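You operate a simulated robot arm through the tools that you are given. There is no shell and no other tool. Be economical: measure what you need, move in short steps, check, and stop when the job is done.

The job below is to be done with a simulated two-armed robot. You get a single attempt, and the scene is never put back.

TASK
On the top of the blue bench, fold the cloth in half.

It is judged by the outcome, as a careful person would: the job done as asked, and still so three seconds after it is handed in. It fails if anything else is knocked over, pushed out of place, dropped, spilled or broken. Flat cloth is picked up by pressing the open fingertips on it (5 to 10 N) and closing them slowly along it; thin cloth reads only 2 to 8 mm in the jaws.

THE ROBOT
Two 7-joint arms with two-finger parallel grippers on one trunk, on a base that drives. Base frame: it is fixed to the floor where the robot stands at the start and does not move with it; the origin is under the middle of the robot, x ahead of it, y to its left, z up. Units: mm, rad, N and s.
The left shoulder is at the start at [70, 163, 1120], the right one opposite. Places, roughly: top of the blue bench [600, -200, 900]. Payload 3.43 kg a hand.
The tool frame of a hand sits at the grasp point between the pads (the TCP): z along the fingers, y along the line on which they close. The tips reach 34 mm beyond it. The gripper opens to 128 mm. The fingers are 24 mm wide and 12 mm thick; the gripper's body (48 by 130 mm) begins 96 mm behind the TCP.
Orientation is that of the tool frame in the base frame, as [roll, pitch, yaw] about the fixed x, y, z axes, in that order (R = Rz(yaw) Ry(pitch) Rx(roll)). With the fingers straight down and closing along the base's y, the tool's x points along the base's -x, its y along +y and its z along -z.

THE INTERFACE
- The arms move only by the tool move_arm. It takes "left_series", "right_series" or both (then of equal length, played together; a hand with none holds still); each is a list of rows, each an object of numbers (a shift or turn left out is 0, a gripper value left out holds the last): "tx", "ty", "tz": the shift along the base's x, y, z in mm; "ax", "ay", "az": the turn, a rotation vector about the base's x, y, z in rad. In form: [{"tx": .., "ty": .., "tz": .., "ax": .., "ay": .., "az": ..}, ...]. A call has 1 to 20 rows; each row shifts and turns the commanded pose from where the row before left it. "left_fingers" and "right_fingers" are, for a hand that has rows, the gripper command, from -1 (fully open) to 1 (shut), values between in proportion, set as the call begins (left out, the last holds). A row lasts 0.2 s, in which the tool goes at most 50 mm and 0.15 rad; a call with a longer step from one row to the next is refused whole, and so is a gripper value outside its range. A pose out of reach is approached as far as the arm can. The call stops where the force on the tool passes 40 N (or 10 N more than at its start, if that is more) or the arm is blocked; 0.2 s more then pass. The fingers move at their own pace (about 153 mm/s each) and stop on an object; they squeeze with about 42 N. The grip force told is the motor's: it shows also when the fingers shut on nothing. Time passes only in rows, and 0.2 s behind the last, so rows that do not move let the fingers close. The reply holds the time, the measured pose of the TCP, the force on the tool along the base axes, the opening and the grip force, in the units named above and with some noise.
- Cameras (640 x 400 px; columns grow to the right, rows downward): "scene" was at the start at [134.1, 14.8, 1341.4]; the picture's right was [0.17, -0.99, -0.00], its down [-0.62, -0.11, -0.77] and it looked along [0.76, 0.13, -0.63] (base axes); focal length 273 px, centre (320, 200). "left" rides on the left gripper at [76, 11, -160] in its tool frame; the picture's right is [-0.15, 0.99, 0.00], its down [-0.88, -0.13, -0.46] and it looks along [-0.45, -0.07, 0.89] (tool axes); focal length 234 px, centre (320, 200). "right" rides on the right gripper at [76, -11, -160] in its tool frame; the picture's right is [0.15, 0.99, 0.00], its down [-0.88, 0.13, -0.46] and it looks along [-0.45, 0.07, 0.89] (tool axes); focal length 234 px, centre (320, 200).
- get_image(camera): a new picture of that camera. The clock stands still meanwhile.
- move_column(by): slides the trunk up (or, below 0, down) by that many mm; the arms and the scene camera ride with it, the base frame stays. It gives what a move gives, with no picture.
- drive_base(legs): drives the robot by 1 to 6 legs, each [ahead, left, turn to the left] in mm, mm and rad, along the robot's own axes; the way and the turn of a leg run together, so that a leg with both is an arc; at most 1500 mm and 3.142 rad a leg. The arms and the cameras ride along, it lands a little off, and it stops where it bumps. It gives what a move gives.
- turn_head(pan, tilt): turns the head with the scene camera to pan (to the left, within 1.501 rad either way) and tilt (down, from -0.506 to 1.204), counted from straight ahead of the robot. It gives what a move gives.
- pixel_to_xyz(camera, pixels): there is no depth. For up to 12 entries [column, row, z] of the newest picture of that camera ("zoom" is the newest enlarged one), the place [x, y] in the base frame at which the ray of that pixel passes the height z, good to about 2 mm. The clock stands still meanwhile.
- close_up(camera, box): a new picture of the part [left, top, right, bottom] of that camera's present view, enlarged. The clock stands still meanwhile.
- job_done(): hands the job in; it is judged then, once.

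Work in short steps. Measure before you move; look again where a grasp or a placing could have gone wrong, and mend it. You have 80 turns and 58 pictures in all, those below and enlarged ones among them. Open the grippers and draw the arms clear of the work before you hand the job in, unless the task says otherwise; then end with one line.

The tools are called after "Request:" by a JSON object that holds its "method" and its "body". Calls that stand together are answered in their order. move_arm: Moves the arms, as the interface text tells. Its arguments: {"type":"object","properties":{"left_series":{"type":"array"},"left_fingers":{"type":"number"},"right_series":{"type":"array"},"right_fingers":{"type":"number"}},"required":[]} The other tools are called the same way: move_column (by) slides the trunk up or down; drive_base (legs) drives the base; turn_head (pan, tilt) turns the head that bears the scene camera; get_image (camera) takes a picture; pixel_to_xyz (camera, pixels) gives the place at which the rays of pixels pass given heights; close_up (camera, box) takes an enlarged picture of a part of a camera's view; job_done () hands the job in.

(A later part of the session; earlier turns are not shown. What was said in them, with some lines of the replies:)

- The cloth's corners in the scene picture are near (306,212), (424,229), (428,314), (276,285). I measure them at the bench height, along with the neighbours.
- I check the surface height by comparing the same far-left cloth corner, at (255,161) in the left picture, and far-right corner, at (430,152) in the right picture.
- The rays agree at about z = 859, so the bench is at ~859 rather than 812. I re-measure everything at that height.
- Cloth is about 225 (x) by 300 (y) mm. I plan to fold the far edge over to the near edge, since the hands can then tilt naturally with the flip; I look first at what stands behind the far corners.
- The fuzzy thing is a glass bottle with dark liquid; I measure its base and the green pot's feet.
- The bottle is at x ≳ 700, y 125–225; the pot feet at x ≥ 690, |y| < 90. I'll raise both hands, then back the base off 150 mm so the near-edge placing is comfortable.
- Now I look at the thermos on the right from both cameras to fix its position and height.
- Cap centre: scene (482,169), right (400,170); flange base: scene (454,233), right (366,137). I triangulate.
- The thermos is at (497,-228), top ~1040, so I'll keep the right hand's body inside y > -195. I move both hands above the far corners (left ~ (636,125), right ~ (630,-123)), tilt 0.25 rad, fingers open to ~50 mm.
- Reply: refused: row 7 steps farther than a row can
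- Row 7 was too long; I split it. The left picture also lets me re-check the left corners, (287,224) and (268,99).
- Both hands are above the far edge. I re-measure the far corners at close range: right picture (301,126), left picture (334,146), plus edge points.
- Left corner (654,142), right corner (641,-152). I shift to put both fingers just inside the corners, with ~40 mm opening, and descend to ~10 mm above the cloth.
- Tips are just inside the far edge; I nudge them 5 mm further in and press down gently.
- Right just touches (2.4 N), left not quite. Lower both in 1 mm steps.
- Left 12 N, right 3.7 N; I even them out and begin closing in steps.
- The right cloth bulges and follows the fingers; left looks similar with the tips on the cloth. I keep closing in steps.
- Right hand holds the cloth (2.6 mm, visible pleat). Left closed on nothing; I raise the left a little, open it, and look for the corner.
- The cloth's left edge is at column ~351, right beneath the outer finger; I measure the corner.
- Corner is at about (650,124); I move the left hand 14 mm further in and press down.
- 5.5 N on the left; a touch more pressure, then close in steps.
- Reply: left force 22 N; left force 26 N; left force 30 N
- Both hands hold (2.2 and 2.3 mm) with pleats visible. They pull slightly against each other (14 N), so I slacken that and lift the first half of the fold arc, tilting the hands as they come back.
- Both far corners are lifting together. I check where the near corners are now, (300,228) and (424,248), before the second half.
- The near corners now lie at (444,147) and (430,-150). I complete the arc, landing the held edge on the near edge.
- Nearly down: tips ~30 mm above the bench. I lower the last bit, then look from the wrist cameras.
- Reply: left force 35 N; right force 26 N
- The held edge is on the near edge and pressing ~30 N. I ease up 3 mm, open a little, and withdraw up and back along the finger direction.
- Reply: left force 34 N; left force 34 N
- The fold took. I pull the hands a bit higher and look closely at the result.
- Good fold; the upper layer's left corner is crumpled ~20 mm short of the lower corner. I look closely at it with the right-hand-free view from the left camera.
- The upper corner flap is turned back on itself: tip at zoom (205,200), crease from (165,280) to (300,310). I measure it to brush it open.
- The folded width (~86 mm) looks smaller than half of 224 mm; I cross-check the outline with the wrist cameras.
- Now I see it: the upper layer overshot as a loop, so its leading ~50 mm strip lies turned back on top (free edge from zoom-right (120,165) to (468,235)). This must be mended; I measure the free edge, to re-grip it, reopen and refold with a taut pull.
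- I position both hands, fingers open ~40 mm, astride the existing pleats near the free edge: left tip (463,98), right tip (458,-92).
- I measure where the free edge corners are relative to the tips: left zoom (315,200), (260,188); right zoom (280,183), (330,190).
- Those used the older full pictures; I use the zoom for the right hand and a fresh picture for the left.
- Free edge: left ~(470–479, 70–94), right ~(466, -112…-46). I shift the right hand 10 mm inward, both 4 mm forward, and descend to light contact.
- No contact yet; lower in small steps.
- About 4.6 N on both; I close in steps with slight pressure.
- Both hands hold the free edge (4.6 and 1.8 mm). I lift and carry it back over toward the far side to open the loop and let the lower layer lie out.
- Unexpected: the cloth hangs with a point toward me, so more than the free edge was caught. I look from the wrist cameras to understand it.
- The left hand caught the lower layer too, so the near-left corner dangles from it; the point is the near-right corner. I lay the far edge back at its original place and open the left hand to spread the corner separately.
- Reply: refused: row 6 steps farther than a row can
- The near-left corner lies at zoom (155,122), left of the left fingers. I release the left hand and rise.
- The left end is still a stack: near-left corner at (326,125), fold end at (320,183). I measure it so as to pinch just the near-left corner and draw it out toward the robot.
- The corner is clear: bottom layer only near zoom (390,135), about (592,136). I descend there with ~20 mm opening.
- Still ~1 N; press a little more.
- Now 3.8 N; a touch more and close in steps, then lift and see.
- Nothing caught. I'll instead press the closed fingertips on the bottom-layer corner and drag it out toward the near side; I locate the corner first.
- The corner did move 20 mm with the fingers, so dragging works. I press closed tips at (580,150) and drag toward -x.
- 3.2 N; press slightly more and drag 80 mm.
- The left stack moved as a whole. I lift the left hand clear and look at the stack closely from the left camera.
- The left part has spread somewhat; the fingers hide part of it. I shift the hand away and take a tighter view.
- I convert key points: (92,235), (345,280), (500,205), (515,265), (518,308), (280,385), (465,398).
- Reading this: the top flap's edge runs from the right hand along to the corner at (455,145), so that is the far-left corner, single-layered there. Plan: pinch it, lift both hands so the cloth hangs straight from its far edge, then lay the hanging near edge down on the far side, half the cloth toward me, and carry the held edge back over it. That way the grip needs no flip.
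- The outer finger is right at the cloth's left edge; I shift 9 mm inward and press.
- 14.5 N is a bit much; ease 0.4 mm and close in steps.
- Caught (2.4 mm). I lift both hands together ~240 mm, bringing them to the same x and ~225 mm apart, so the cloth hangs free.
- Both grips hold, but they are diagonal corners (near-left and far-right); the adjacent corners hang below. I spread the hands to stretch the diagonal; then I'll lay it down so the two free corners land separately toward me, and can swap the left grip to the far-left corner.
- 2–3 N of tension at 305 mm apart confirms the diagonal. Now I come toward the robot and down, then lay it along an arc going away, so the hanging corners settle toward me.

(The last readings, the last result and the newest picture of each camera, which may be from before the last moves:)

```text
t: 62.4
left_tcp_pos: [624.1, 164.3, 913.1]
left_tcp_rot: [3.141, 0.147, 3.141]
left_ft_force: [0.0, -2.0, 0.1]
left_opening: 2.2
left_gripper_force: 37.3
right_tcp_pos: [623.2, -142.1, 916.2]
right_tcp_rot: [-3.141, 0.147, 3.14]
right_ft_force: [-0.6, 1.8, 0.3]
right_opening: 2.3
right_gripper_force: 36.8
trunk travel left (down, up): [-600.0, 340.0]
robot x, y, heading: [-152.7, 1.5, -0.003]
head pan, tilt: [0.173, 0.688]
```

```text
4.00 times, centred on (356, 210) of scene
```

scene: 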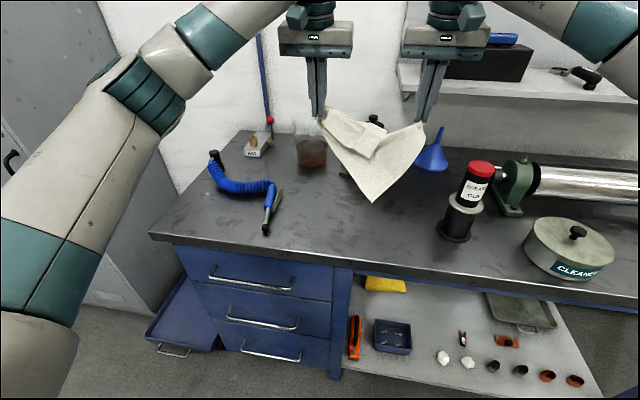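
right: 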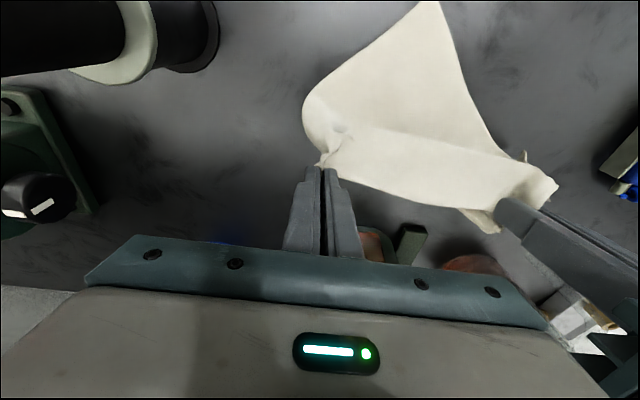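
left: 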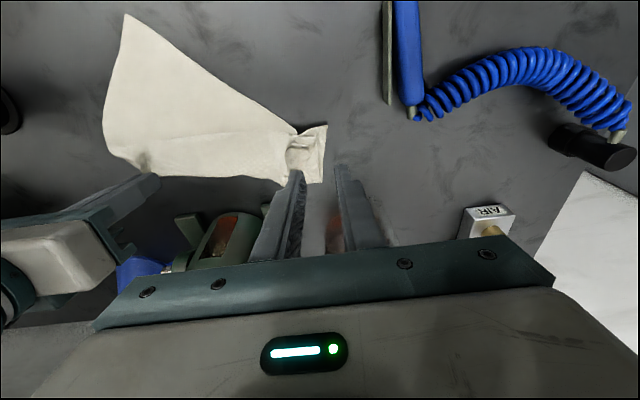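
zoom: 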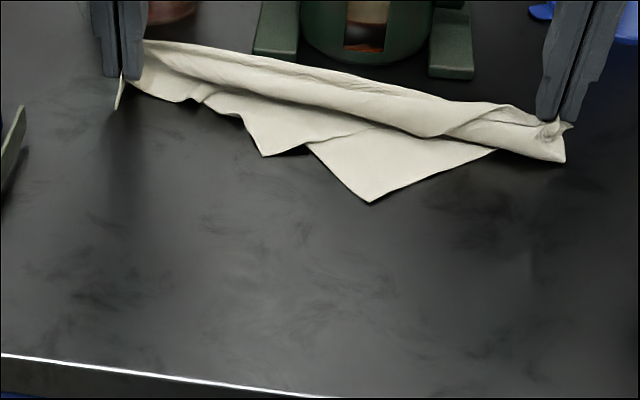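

The two free corners are clearly separate: (262,156) = far-left, (370,203) = near-right, the latter with a large single-layer tip. Swapping the left grip to the near-right corner gives both hands the right edge. I measure it.

Request:
{"method": "pixel_to_xyz", "body": {"camera": "zoom", "pixels": [[370, 203, 860], [310, 148, 861], [495, 150, 862], [262, 156, 861], [420, 180, 861], [370, 165, 862], [565, 160, 862]]}}

Request:
{"method": "move_arm", "body": {"left_series": [{"tz": -8}, {}], "right_series": [{"tz": -10}, {}]}}

Request:
{"method": "move_arm", "body": {"left_series": [{}, {}, {"tz": 20}, {"tz": 40}, {"tz": 40}, {"tz": 30, "tx": -30}], "left_fingers": 0.6}}

```text
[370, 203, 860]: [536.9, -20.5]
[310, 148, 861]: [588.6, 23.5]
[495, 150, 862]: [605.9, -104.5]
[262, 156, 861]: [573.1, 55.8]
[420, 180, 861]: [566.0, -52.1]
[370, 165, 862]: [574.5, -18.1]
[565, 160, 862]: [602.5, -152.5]
```

```text
t: 63.0
left_tcp_pos: [623.0, 164.1, 905.3]
left_tcp_rot: [3.141, 0.146, -3.141]
left_ft_force: [-1.2, -2.6, 0.7]
left_opening: 2.1
left_gripper_force: 37.2
right_tcp_pos: [623.7, -141.7, 906.6]
right_tcp_rot: [3.141, 0.146, 3.14]
right_ft_force: [0.5, 2.8, 1.0]
right_opening: 1.9
right_gripper_force: 36.5
trunk travel left (down, up): [-600.0, 340.0]
robot x, y, heading: [-152.4, 0.0, -0.0]
head pan, tilt: [0.173, 0.688]
```

```text
t: 64.4
left_tcp_pos: [589.4, 163.7, 1036.7]
left_tcp_rot: [3.141, 0.147, 3.14]
left_ft_force: [-0.9, -0.1, -0.1]
left_opening: 25.6
left_gripper_force: 0.0
right_tcp_pos: [622.8, -140.5, 906.3]
right_tcp_rot: [3.141, 0.149, 3.138]
right_ft_force: [-0.8, 0.5, -0.3]
right_opening: 2.2
right_gripper_force: 36.8
trunk travel left (down, up): [-600.0, 340.0]
robot x, y, heading: [-155.3, -0.5, -0.006]
head pan, tilt: [0.173, 0.688]
```

Near-right corner tip is (537,-20) with a single layer up to x≈590. I bring the left hand over tip (569,-24) and lower it, watching clearance to the right hand.

Request:
{"method": "move_arm", "body": {"left_series": [{"tx": -25, "ty": -30}, {"ty": -40}, {"ty": -40}, {"ty": -40}, {"ty": -38}, {"tz": -40}, {"tz": -40}, {"tz": -30}, {"tz": -20}, {"tz": -5}, {}]}}

Request:
{"method": "move_arm", "body": {"left_series": [{"tz": -1.5}, {"tz": -1.5}, {}]}}

```text
t: 66.8
left_tcp_pos: [569.3, -22.3, 900.0]
left_tcp_rot: [-3.141, 0.148, 3.141]
left_ft_force: [-0.2, -0.3, 0.2]
left_opening: 25.5
left_gripper_force: 0.0
right_tcp_pos: [623.6, -142.2, 905.0]
right_tcp_rot: [-3.141, 0.146, 3.14]
right_ft_force: [0.1, 0.0, 0.5]
right_opening: 1.8
right_gripper_force: 36.3
trunk travel left (down, up): [-600.0, 340.0]
robot x, y, heading: [-153.2, 0.0, -0.006]
head pan, tilt: [0.173, 0.688]
```

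```text
t: 67.6
left_tcp_pos: [569.2, -23.3, 898.3]
left_tcp_rot: [-3.142, 0.146, -3.141]
left_ft_force: [-0.3, 0.3, -0.6]
left_opening: 25.4
left_gripper_force: 0.1
right_tcp_pos: [624.0, -141.2, 905.8]
right_tcp_rot: [-3.141, 0.147, 3.14]
right_ft_force: [0.6, 0.2, 0.3]
right_opening: 2.3
right_gripper_force: 37.2
trunk travel left (down, up): [-600.0, 340.0]
robot x, y, heading: [-153.3, 2.7, -0.003]
head pan, tilt: [0.173, 0.688]
```

No contact yet and no interference; press further.

Request:
{"method": "move_arm", "body": {"left_series": [{"tx": -2, "tz": -1}, {"tz": -0.7}, {}]}}

Request:
{"method": "move_arm", "body": {"left_series": [{"tz": -0.6}, {}]}}

```text
t: 68.4
left_tcp_pos: [566.9, -23.3, 897.3]
left_tcp_rot: [-3.14, 0.148, -3.141]
left_ft_force: [1.2, -0.2, 7.7]
left_opening: 25.6
left_gripper_force: 0.1
right_tcp_pos: [624.2, -142.0, 905.8]
right_tcp_rot: [-3.14, 0.147, 3.141]
right_ft_force: [-0.8, 0.1, 0.4]
right_opening: 2.2
right_gripper_force: 36.5
trunk travel left (down, up): [-600.0, 340.0]
robot x, y, heading: [-152.1, -0.3, 0.001]
head pan, tilt: [0.173, 0.688]
```

```text
t: 69.0
left_tcp_pos: [565.5, -21.9, 896.9]
left_tcp_rot: [3.141, 0.15, -3.141]
left_ft_force: [2.9, 1.2, 15.7]
left_opening: 25.7
left_gripper_force: 0.2
right_tcp_pos: [622.6, -142.1, 906.4]
right_tcp_rot: [-3.141, 0.148, 3.139]
right_ft_force: [0.0, -0.2, -0.2]
right_opening: 2.1
right_gripper_force: 36.6
trunk travel left (down, up): [-600.0, 340.0]
robot x, y, heading: [-148.4, 2.6, -0.004]
head pan, tilt: [0.173, 0.688]
```

Firm contact (15.7 N, as in the last good grasp); ease slightly and close in steps.

Request:
{"method": "move_arm", "body": {"left_series": [{"tz": 0.2}, {}], "left_fingers": 0.72}}

Request:
{"method": "move_arm", "body": {"left_series": [{}], "left_fingers": 0.84}}

Request:
{"method": "move_arm", "body": {"left_series": [{}, {}, {}], "left_fingers": 1}}

```text
t: 69.6
left_tcp_pos: [564.8, -22.3, 896.5]
left_tcp_rot: [3.141, 0.149, 3.141]
left_ft_force: [0.8, 0.6, 15.3]
left_opening: 16.7
left_gripper_force: 0.1
right_tcp_pos: [622.6, -142.6, 906.0]
right_tcp_rot: [-3.141, 0.149, 3.139]
right_ft_force: [0.4, 0.4, 0.2]
right_opening: 2.0
right_gripper_force: 36.7
trunk travel left (down, up): [-600.0, 340.0]
robot x, y, heading: [-151.7, 1.5, -0.005]
head pan, tilt: [0.173, 0.688]
```

```text
t: 70.0
left_tcp_pos: [564.8, -22.8, 896.5]
left_tcp_rot: [-3.141, 0.148, -3.142]
left_ft_force: [0.6, 0.9, 15.5]
left_opening: 9.1
left_gripper_force: 0.0
right_tcp_pos: [622.5, -141.9, 907.1]
right_tcp_rot: [-3.142, 0.147, 3.141]
right_ft_force: [-0.1, -0.5, 0.1]
right_opening: 2.0
right_gripper_force: 36.8
trunk travel left (down, up): [-600.0, 340.0]
robot x, y, heading: [-155.1, -2.2, -0.005]
head pan, tilt: [0.173, 0.688]
```

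```text
t: 70.8
left_tcp_pos: [564.3, -23.5, 896.8]
left_tcp_rot: [-3.14, 0.148, 3.14]
left_ft_force: [-0.8, -0.4, 16.2]
left_opening: 1.8
left_gripper_force: 36.8
right_tcp_pos: [622.7, -141.8, 905.4]
right_tcp_rot: [3.141, 0.15, 3.141]
right_ft_force: [-0.6, 0.5, -0.1]
right_opening: 2.1
right_gripper_force: 36.9
trunk travel left (down, up): [-600.0, 340.0]
robot x, y, heading: [-151.1, -4.8, -0.005]
head pan, tilt: [0.173, 0.688]
```

Caught (1.8 mm). I lift both hands ~290 mm, side by side at x≈610, about 165 mm apart, so the cloth hangs from its right edge, then look.

Request:
{"method": "move_arm", "body": {"left_series": [{"tz": 15}, {"tz": 20}, {"tz": 20, "tx": 3, "ty": 7}, {"tz": 20, "tx": 3, "ty": 7}, {"tz": 20, "tx": 3, "ty": 7}, {"tz": 20, "tx": 3, "ty": 7}, {"tz": 20, "tx": 3, "ty": 7}, {"tz": 20, "tx": 3, "ty": 7}, {"tz": 20, "tx": 3, "ty": 7}, {"tz": 20, "tx": 3, "ty": 7}, {"tz": 20, "tx": 3, "ty": 7}, {"tz": 20, "tx": 3, "ty": 7}, {"tz": 20, "tx": 3, "ty": 7}, {"tz": 20, "tx": 3, "ty": 7}, {"tz": 18, "tx": 3, "ty": 7}, {"tx": 3, "ty": 7}, {}, {}], "right_series": [{"tz": 15}, {"tz": 20}, {"tz": 19, "tx": -1, "ty": 4}, {"tz": 19, "tx": -1, "ty": 4}, {"tz": 19, "tx": -1, "ty": 4}, {"tz": 19, "tx": -1, "ty": 4}, {"tz": 19, "tx": -1, "ty": 4}, {"tz": 19, "tx": -1, "ty": 4}, {"tz": 19, "tx": -1, "ty": 4}, {"tz": 20, "tx": -1, "ty": 4}, {"tz": 20, "tx": -1, "ty": 4}, {"tz": 20, "tx": -1, "ty": 4}, {"tz": 20, "tx": -1, "ty": 4}, {"tz": 20, "tx": -1, "ty": 4}, {"tz": 18, "ty": 4}, {"ty": 4}, {}, {}]}}

Request:
{"method": "close_up", "body": {"camera": "scene", "box": [256, 40, 480, 180]}}

```text
t: 72.3
left_tcp_pos: [574.5, 2.4, 1011.4]
left_tcp_rot: [3.14, 0.143, 3.127]
left_ft_force: [-3.7, 1.1, -0.9]
left_opening: 1.6
left_gripper_force: 36.3
right_tcp_pos: [620.3, -124.8, 1021.8]
right_tcp_rot: [3.138, 0.151, 3.135]
right_ft_force: [2.6, -0.2, 1.2]
right_opening: 1.9
right_gripper_force: 36.2
trunk travel left (down, up): [-600.0, 340.0]
robot x, y, heading: [-152.7, -0.5, -0.008]
head pan, tilt: [0.173, 0.688]
stopped in row 7 (left hand): the force on the tool passed its limit (the readings are from after the stop); the commanded pose is now the measured one
```

```text
2.86 times, centred on (368, 110) of scene
```

zoom: 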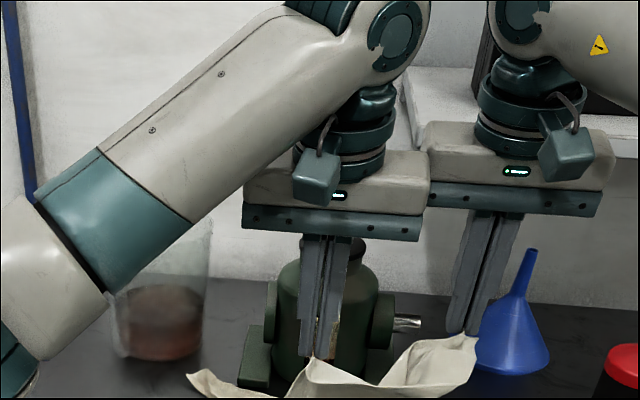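

The two gripper bodies touched (127 mm apart, x nearly aligned). I move the left hand sideways first, then continue lifting.

Request:
{"method": "move_arm", "body": {"left_series": [{"ty": 10}, {"ty": 10}, {"ty": 10}, {"tz": 10}], "right_series": [{}, {}, {}, {}]}}

Request:
{"method": "move_arm", "body": {"left_series": [{"tz": 20, "tx": 3, "ty": 4}, {"tz": 20, "tx": 3, "ty": 4}, {"tz": 20, "tx": 3, "ty": 4}, {"tz": 20, "tx": 3, "ty": 4}, {"tz": 20, "tx": 3, "ty": 4}, {"tz": 20, "tx": 3, "ty": 4}, {"tz": 20, "tx": 3, "ty": 4}, {"tz": 20, "tx": 3, "ty": 4}, {"tz": 10, "tx": 3, "ty": 4}, {"tx": 3, "ty": 4}, {"ty": 4}, {}, {}], "right_series": [{"tz": 20, "tx": -2, "ty": 4}, {"tz": 20, "tx": -2, "ty": 4}, {"tz": 20, "tx": -2, "ty": 4}, {"tz": 20, "tx": -2, "ty": 4}, {"tz": 20, "tx": -2, "ty": 4}, {"tz": 20, "tx": -2, "ty": 4}, {"tz": 20, "tx": -2, "ty": 4}, {"tz": 20, "tx": -2, "ty": 4}, {"tz": 10, "tx": 0, "ty": 4}, {}, {}, {}, {}]}}

```text
t: 73.3
left_tcp_pos: [573.2, 31.0, 1022.0]
left_tcp_rot: [3.14, 0.14, 3.125]
left_ft_force: [0.4, -0.5, 0.4]
left_opening: 1.5
left_gripper_force: 36.6
right_tcp_pos: [620.9, -127.9, 1020.3]
right_tcp_rot: [3.137, 0.153, 3.135]
right_ft_force: [-1.0, 0.5, 0.4]
right_opening: 2.3
right_gripper_force: 36.8
trunk travel left (down, up): [-600.0, 340.0]
robot x, y, heading: [-150.4, 0.4, -0.001]
head pan, tilt: [0.173, 0.688]
```

```text
t: 76.1
left_tcp_pos: [605.0, 76.0, 1191.8]
left_tcp_rot: [3.139, 0.143, 3.127]
left_ft_force: [-0.2, 0.7, -0.2]
left_opening: 1.7
left_gripper_force: 36.1
right_tcp_pos: [606.2, -90.9, 1189.8]
right_tcp_rot: [3.138, 0.153, 3.137]
right_ft_force: [0.2, 0.5, -0.9]
right_opening: 2.0
right_gripper_force: 36.7
trunk travel left (down, up): [-600.0, 340.0]
robot x, y, heading: [-154.0, -1.6, -0.001]
head pan, tilt: [0.173, 0.688]
```

Free and hanging at z≈1190, 167 mm apart with no tension. I spread gently until it goes taut.

Request:
{"method": "move_arm", "body": {"left_series": [{"ty": 3}, {"ty": 3}, {}], "right_series": [{"ty": -3}, {"ty": -3}, {}]}}

Request:
{"method": "get_image", "body": {"camera": "scene"}}

```text
t: 76.9
left_tcp_pos: [605.1, 81.6, 1192.0]
left_tcp_rot: [3.14, 0.143, 3.126]
left_ft_force: [-1.1, -0.1, -0.1]
left_opening: 1.7
left_gripper_force: 36.5
right_tcp_pos: [606.4, -95.5, 1191.2]
right_tcp_rot: [3.138, 0.153, 3.134]
right_ft_force: [-0.7, -1.2, -0.1]
right_opening: 2.1
right_gripper_force: 36.7
trunk travel left (down, up): [-600.0, 340.0]
robot x, y, heading: [-152.5, 0.6, -0.001]
head pan, tilt: [0.173, 0.688]
```

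```text
1 pictures are left
```

scene: 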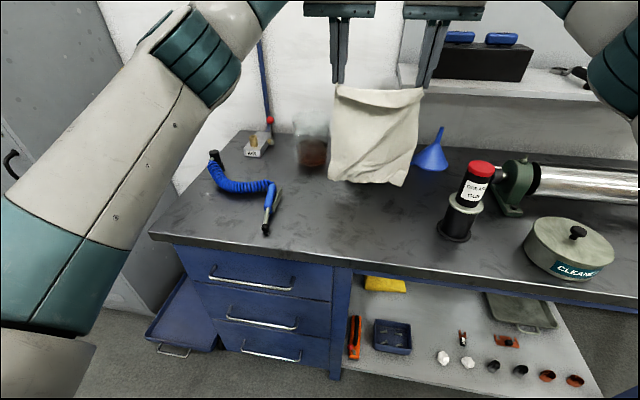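

It hangs as a clean rectangle from the right edge. I check where its bottom edge is (pixels (329,178), (403,185)) to know the hanging length.

Request:
{"method": "pixel_to_xyz", "body": {"camera": "scene", "pixels": [[366, 183, 860], [366, 183, 880], [366, 183, 900], [366, 183, 920], [329, 178, 900], [403, 185, 900]]}}

```text
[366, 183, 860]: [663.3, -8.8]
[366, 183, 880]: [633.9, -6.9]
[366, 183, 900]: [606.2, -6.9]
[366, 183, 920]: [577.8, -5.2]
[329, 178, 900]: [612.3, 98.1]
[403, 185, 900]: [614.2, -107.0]
```

The hanging part is ~261 mm below the tips. I lay the bottom edge at x≈632 and lower along a 45° line toward me so half of the cloth lies down to x≈483.

Request:
{"method": "move_arm", "body": {"left_series": [{"tx": 11, "tz": -10}, {"tx": 11, "tz": -14}, {"tz": -14}, {"tx": -9.9, "tz": -9.7}, {"tx": -9.9, "tz": -9.7}, {"tx": -9.9, "tz": -9.7}, {"tx": -9.9, "tz": -9.7}, {"tx": -9.9, "tz": -9.7}, {"tx": -9.9, "tz": -9.7}, {"tx": -9.9, "tz": -9.7}, {"tx": -9.9, "tz": -9.7}, {"tx": -9.9, "tz": -9.7}, {"tx": -9.9, "tz": -9.7}, {"tx": -9.9, "tz": -9.7}, {"tx": -9.9, "tz": -9.7}, {"tx": -9.9, "tz": -9.7}, {"tx": -9.9, "tz": -9.7}, {"tx": -9.9, "tz": -9.7}, {}], "right_series": [{"tx": 11, "tz": -10}, {"tx": 11, "tz": -14}, {"tz": -14}, {"tx": -9.9, "tz": -9.7}, {"tx": -9.9, "tz": -9.7}, {"tx": -9.9, "tz": -9.7}, {"tx": -9.9, "tz": -9.7}, {"tx": -9.9, "tz": -9.7}, {"tx": -9.9, "tz": -9.7}, {"tx": -9.9, "tz": -9.7}, {"tx": -9.9, "tz": -9.7}, {"tx": -9.9, "tz": -9.7}, {"tx": -9.9, "tz": -9.7}, {"tx": -9.9, "tz": -9.7}, {"tx": -9.9, "tz": -9.7}, {"tx": -9.9, "tz": -9.7}, {"tx": -9.9, "tz": -9.7}, {"tx": -9.9, "tz": -9.7}, {}]}}

```text
t: 80.9
left_tcp_pos: [477.6, 82.2, 1010.3]
left_tcp_rot: [3.138, 0.143, 3.126]
left_ft_force: [-0.4, -0.3, 0.2]
left_opening: 1.6
left_gripper_force: 36.4
right_tcp_pos: [479.7, -96.0, 1007.7]
right_tcp_rot: [3.139, 0.152, 3.134]
right_ft_force: [0.8, 0.3, -0.8]
right_opening: 2.2
right_gripper_force: 36.5
trunk travel left (down, up): [-600.0, 340.0]
robot x, y, heading: [-154.0, 3.1, -0.001]
head pan, tilt: [0.173, 0.688]
```

Half lies down; now I carry the held edge back over along an arc onto the laid edge.

Request:
{"method": "move_arm", "body": {"left_series": [{"tx": 14.5, "tz": -0.9}, {"tx": 14.3, "tz": -2.7}, {"tx": 13.8, "tz": -4.6}, {"tx": 13.1, "tz": -6.3}, {"tx": 12.2, "tz": -7.9}, {"tx": 11.1, "tz": -9.3}, {"tx": 9.8, "tz": -10.7}, {"tx": 8.4, "tz": -11.9}, {"tx": 6.7, "tz": -12.8}, {"tx": 6, "tz": -13.7}, {"tx": 5, "tz": -14}, {"tx": 4, "tz": -10}, {"tx": 2}, {}], "right_series": [{"tx": 14.5, "tz": -0.9}, {"tx": 14.3, "tz": -2.7}, {"tx": 13.8, "tz": -4.6}, {"tx": 13.1, "tz": -6.3}, {"tx": 12.2, "tz": -7.9}, {"tx": 11.1, "tz": -9.3}, {"tx": 9.8, "tz": -10.7}, {"tx": 8.4, "tz": -11.9}, {"tx": 6.7, "tz": -12.8}, {"tx": 6, "tz": -13.7}, {"tx": 5, "tz": -14}, {"tx": 4, "tz": -8}, {"tx": 2}, {}]}}

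```text
t: 83.9
left_tcp_pos: [599.1, 81.6, 900.9]
left_tcp_rot: [-3.141, 0.143, 3.127]
left_ft_force: [-0.2, -0.8, 0.7]
left_opening: 1.7
left_gripper_force: 36.8
right_tcp_pos: [599.5, -95.7, 903.3]
right_tcp_rot: [3.138, 0.152, 3.136]
right_ft_force: [-0.8, 0.2, 0.1]
right_opening: 2.2
right_gripper_force: 36.9
trunk travel left (down, up): [-600.0, 340.0]
robot x, y, heading: [-151.9, 0.9, -0.007]
head pan, tilt: [0.173, 0.688]
```

The edge is down at tip x≈604, just above the lower layer. I release gently, rise straight up and draw both hands well clear toward the sides, then take the last picture.

Request:
{"method": "move_arm", "body": {"left_series": [{"tz": -2}, {}, {}], "right_series": [{"tz": -3}, {}, {}], "left_fingers": 0.7, "right_fingers": 0.7}}

Request:
{"method": "move_arm", "body": {"left_series": [{"tz": 8}, {"tz": 15}, {"tz": 35}, {"tz": 45}, {"tz": 45}, {"tz": 40, "ty": 10}, {"ty": 30, "tz": 20}, {"ty": 30, "tz": 20}, {"ty": 40}], "right_series": [{"tz": 8}, {"tz": 15}, {"tz": 35}, {"tz": 45}, {"tz": 45}, {"tz": 40}, {"ty": -25, "tz": 30}, {"ty": -30}, {"ty": -30}]}}

Request:
{"method": "close_up", "body": {"camera": "scene", "box": [284, 165, 444, 265]}}

```text
t: 84.7
left_tcp_pos: [599.7, 80.9, 898.8]
left_tcp_rot: [3.139, 0.144, 3.124]
left_ft_force: [0.2, 0.4, -0.2]
left_opening: 19.4
left_gripper_force: 0.1
right_tcp_pos: [600.4, -95.8, 900.1]
right_tcp_rot: [3.139, 0.152, 3.134]
right_ft_force: [-0.9, 0.3, -0.9]
right_opening: 19.1
right_gripper_force: 0.1
trunk travel left (down, up): [-600.0, 340.0]
robot x, y, heading: [-154.3, -5.3, -0.001]
head pan, tilt: [0.173, 0.688]
```

```text
t: 86.7
left_tcp_pos: [601.6, 191.5, 1127.0]
left_tcp_rot: [-3.141, 0.144, 3.126]
left_ft_force: [0.0, 0.5, 0.6]
left_opening: 19.1
left_gripper_force: 0.1
right_tcp_pos: [599.3, -181.4, 1120.0]
right_tcp_rot: [3.14, 0.151, 3.137]
right_ft_force: [0.0, 0.3, 1.1]
right_opening: 19.2
right_gripper_force: 0.0
trunk travel left (down, up): [-600.0, 340.0]
robot x, y, heading: [-153.1, -0.3, -0.006]
head pan, tilt: [0.173, 0.688]
```

```text
4.00 times, centred on (364, 215) of scene
```

zoom: 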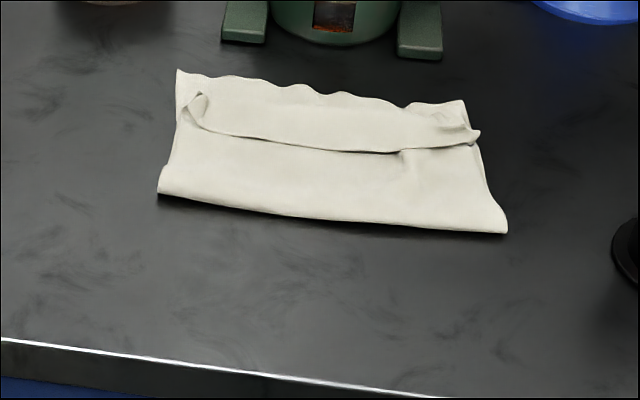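

A good half fold, only the held edge's strip is turned back (free edge from zoom (190,125) to (475,142)). I measure the outline to decide how to correct it.

Request:
{"method": "pixel_to_xyz", "body": {"camera": "zoom", "pixels": [[160, 193, 862], [507, 233, 862], [178, 70, 860], [462, 100, 862], [320, 92, 866], [320, 149, 868], [190, 125, 868], [205, 95, 866], [475, 142, 868], [330, 220, 862], [400, 153, 868], [252, 78, 860]]}}

```text
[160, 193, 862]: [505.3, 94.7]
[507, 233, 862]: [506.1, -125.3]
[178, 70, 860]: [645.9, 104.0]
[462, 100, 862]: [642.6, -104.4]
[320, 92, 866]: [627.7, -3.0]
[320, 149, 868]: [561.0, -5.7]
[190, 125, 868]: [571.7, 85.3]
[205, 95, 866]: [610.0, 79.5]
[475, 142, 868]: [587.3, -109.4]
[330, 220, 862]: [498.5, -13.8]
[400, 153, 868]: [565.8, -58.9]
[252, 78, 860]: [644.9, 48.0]
```

Fold line at x≈502, lower edge x≈645; the strip creased at x≈607 goes back to ~563, so turned over it would reach ~650 — right on the lower edge. I'll brush it over toward +x with light fingertip contact from near its free edge. First, positioning just above it.

Request:
{"method": "move_arm", "body": {"left_series": [{"tx": -12, "ty": -40}, {"tx": -12, "ty": -40}, {"ty": -43}, {"tz": -45}, {"tz": -45}, {"tz": -45}, {"tz": -45}, {"tz": -35}, {"tz": -8}, {}], "right_series": [{"tx": -11, "ty": 35}, {"tx": -11, "ty": 36}, {"ty": 36}, {"tz": -45}, {"tz": -45}, {"tz": -45}, {"tz": -40}, {"tz": -33}, {"tz": -8}, {}], "left_fingers": 0.625, "right_fingers": 0.625}}

Request:
{"method": "move_arm", "body": {"left_series": [{"tz": -1.5}, {"tz": -1}, {}], "right_series": [{"tz": -1.5}, {"tz": -1}, {}]}}

```text
t: 88.9
left_tcp_pos: [574.4, 68.4, 904.2]
left_tcp_rot: [3.14, 0.142, 3.125]
left_ft_force: [-0.4, -0.1, 0.8]
left_opening: 24.4
left_gripper_force: 0.0
right_tcp_pos: [575.8, -73.2, 902.3]
right_tcp_rot: [3.137, 0.152, 3.135]
right_ft_force: [-0.4, -0.7, -0.4]
right_opening: 23.8
right_gripper_force: 0.1
trunk travel left (down, up): [-600.0, 340.0]
robot x, y, heading: [-150.5, -0.6, -0.001]
head pan, tilt: [0.173, 0.688]
```

```text
t: 89.7
left_tcp_pos: [574.6, 68.2, 903.2]
left_tcp_rot: [3.14, 0.143, 3.126]
left_ft_force: [-0.5, 0.4, 0.4]
left_opening: 23.9
left_gripper_force: 0.0
right_tcp_pos: [576.3, -73.0, 901.3]
right_tcp_rot: [3.138, 0.153, 3.136]
right_ft_force: [-0.1, -0.3, -0.3]
right_opening: 24.2
right_gripper_force: 0.1
trunk travel left (down, up): [-600.0, 340.0]
robot x, y, heading: [-152.5, 0.6, -0.003]
head pan, tilt: [0.173, 0.688]
```

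Not in contact yet; lower in small steps to a light touch.

Request:
{"method": "move_arm", "body": {"left_series": [{"tz": -1.5}, {"tz": -1}, {}], "right_series": [{"tz": -1}, {"tz": -0.7}, {}]}}

Request:
{"method": "move_arm", "body": {"left_series": [{"tz": -1}, {}], "right_series": [{"tz": -0.7}, {}]}}

```text
t: 90.5
left_tcp_pos: [574.1, 67.5, 902.3]
left_tcp_rot: [3.141, 0.143, 3.127]
left_ft_force: [0.1, 0.1, 0.2]
left_opening: 24.2
left_gripper_force: 0.1
right_tcp_pos: [577.2, -73.5, 898.3]
right_tcp_rot: [3.138, 0.151, 3.134]
right_ft_force: [-0.2, -0.2, 1.1]
right_opening: 23.7
right_gripper_force: 0.1
trunk travel left (down, up): [-600.0, 340.0]
robot x, y, heading: [-150.0, -1.0, 0.0]
head pan, tilt: [0.173, 0.688]
```

```text
t: 91.1
left_tcp_pos: [575.8, 68.4, 900.8]
left_tcp_rot: [3.14, 0.144, 3.126]
left_ft_force: [0.1, -0.1, -0.5]
left_opening: 24.3
left_gripper_force: 0.1
right_tcp_pos: [576.6, -73.9, 898.7]
right_tcp_rot: [3.138, 0.15, 3.135]
right_ft_force: [0.9, 1.1, 1.1]
right_opening: 24.0
right_gripper_force: 0.1
trunk travel left (down, up): [-600.0, 340.0]
robot x, y, heading: [-148.7, -2.6, 0.0]
head pan, tilt: [0.173, 0.688]
```

Right touches at ~1 N, left still ~2 mm above. I lower both to light contact and brush 78 mm toward +x.

Request:
{"method": "move_arm", "body": {"left_series": [{"tz": -1.6}, {"tz": -1}, {}, {"tx": 6}, {"tx": 6}, {"tx": 6}, {"tx": 6}, {"tx": 6}, {"tx": 6}, {"tx": 6}, {"tx": 6}, {"tx": 6}, {"tx": 6}, {"tx": 6}, {"tx": 6}, {"tx": 6}], "right_series": [{"tz": -0.6}, {"tz": -0.4}, {}, {"tx": 6}, {"tx": 6}, {"tx": 6}, {"tx": 6}, {"tx": 6}, {"tx": 6}, {"tx": 6}, {"tx": 6}, {"tx": 6}, {"tx": 6}, {"tx": 6}, {"tx": 6}, {"tx": 6}]}}

```text
t: 94.5
left_tcp_pos: [652.5, 70.7, 898.4]
left_tcp_rot: [3.141, 0.146, 3.126]
left_ft_force: [0.1, -0.5, 2.5]
left_opening: 24.0
left_gripper_force: 0.0
right_tcp_pos: [656.0, -72.7, 898.4]
right_tcp_rot: [3.137, 0.154, 3.135]
right_ft_force: [-1.0, 0.2, 5.2]
right_opening: 23.8
right_gripper_force: 0.0
trunk travel left (down, up): [-600.0, 340.0]
robot x, y, heading: [-151.1, 3.3, 0.003]
head pan, tilt: [0.173, 0.688]
```

The brush passed over to the lower edge with light contact (2.5 and 5 N). I lift straight up, open the fingers and draw the arms clear.

Request:
{"method": "move_arm", "body": {"left_series": [{"tz": 5}, {"tz": 15}, {"tz": 35}, {"tz": 45}, {"tz": 45}, {"tz": 45}, {"tz": 30, "ty": 20}, {"tx": -30, "ty": 35}, {"tx": -30, "ty": 35}, {}], "right_series": [{"tz": 5}, {"tz": 15}, {"tz": 35}, {"tz": 45}, {"tz": 45}, {"tz": 45}, {"tz": 40, "ty": -20}, {"ty": -40}, {"ty": -40}, {}]}}

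Request:
{"method": "move_arm", "body": {"left_series": [{"ty": 20}, {}, {}], "right_series": [{"ty": -20}, {}, {}], "left_fingers": -0.5, "right_fingers": -0.5}}

```text
t: 96.7
left_tcp_pos: [594.7, 156.9, 1115.5]
left_tcp_rot: [3.14, 0.142, 3.126]
left_ft_force: [0.4, 0.6, -0.4]
left_opening: 23.9
left_gripper_force: 0.0
right_tcp_pos: [658.1, -175.5, 1128.5]
right_tcp_rot: [3.139, 0.153, 3.132]
right_ft_force: [-0.3, -0.4, -0.1]
right_opening: 23.7
right_gripper_force: 0.1
trunk travel left (down, up): [-600.0, 340.0]
robot x, y, heading: [-151.5, -0.8, -0.006]
head pan, tilt: [0.173, 0.688]
```

```text
t: 97.5
left_tcp_pos: [594.7, 179.5, 1117.6]
left_tcp_rot: [3.14, 0.142, 3.127]
left_ft_force: [-0.2, -0.5, 0.7]
left_opening: 95.7
left_gripper_force: 0.1
right_tcp_pos: [657.1, -193.3, 1128.6]
right_tcp_rot: [3.137, 0.151, 3.136]
right_ft_force: [-0.4, 0.4, 0.1]
right_opening: 95.8
right_gripper_force: 0.0
trunk travel left (down, up): [-600.0, 340.0]
robot x, y, heading: [-151.2, -0.4, 0.001]
head pan, tilt: [0.173, 0.688]
```

The grippers are open and both arms are clear of the cloth. No pictures remain, so I hand the job in.

Request:
{"method": "job_done", "body": {}}

```text
The job is handed in.
```

The cloth is folded in half on the bench. In my last picture one edge strip of about 44 mm was still turned back; I then brushed it flat, but had no pictures left to confirm that it worked.
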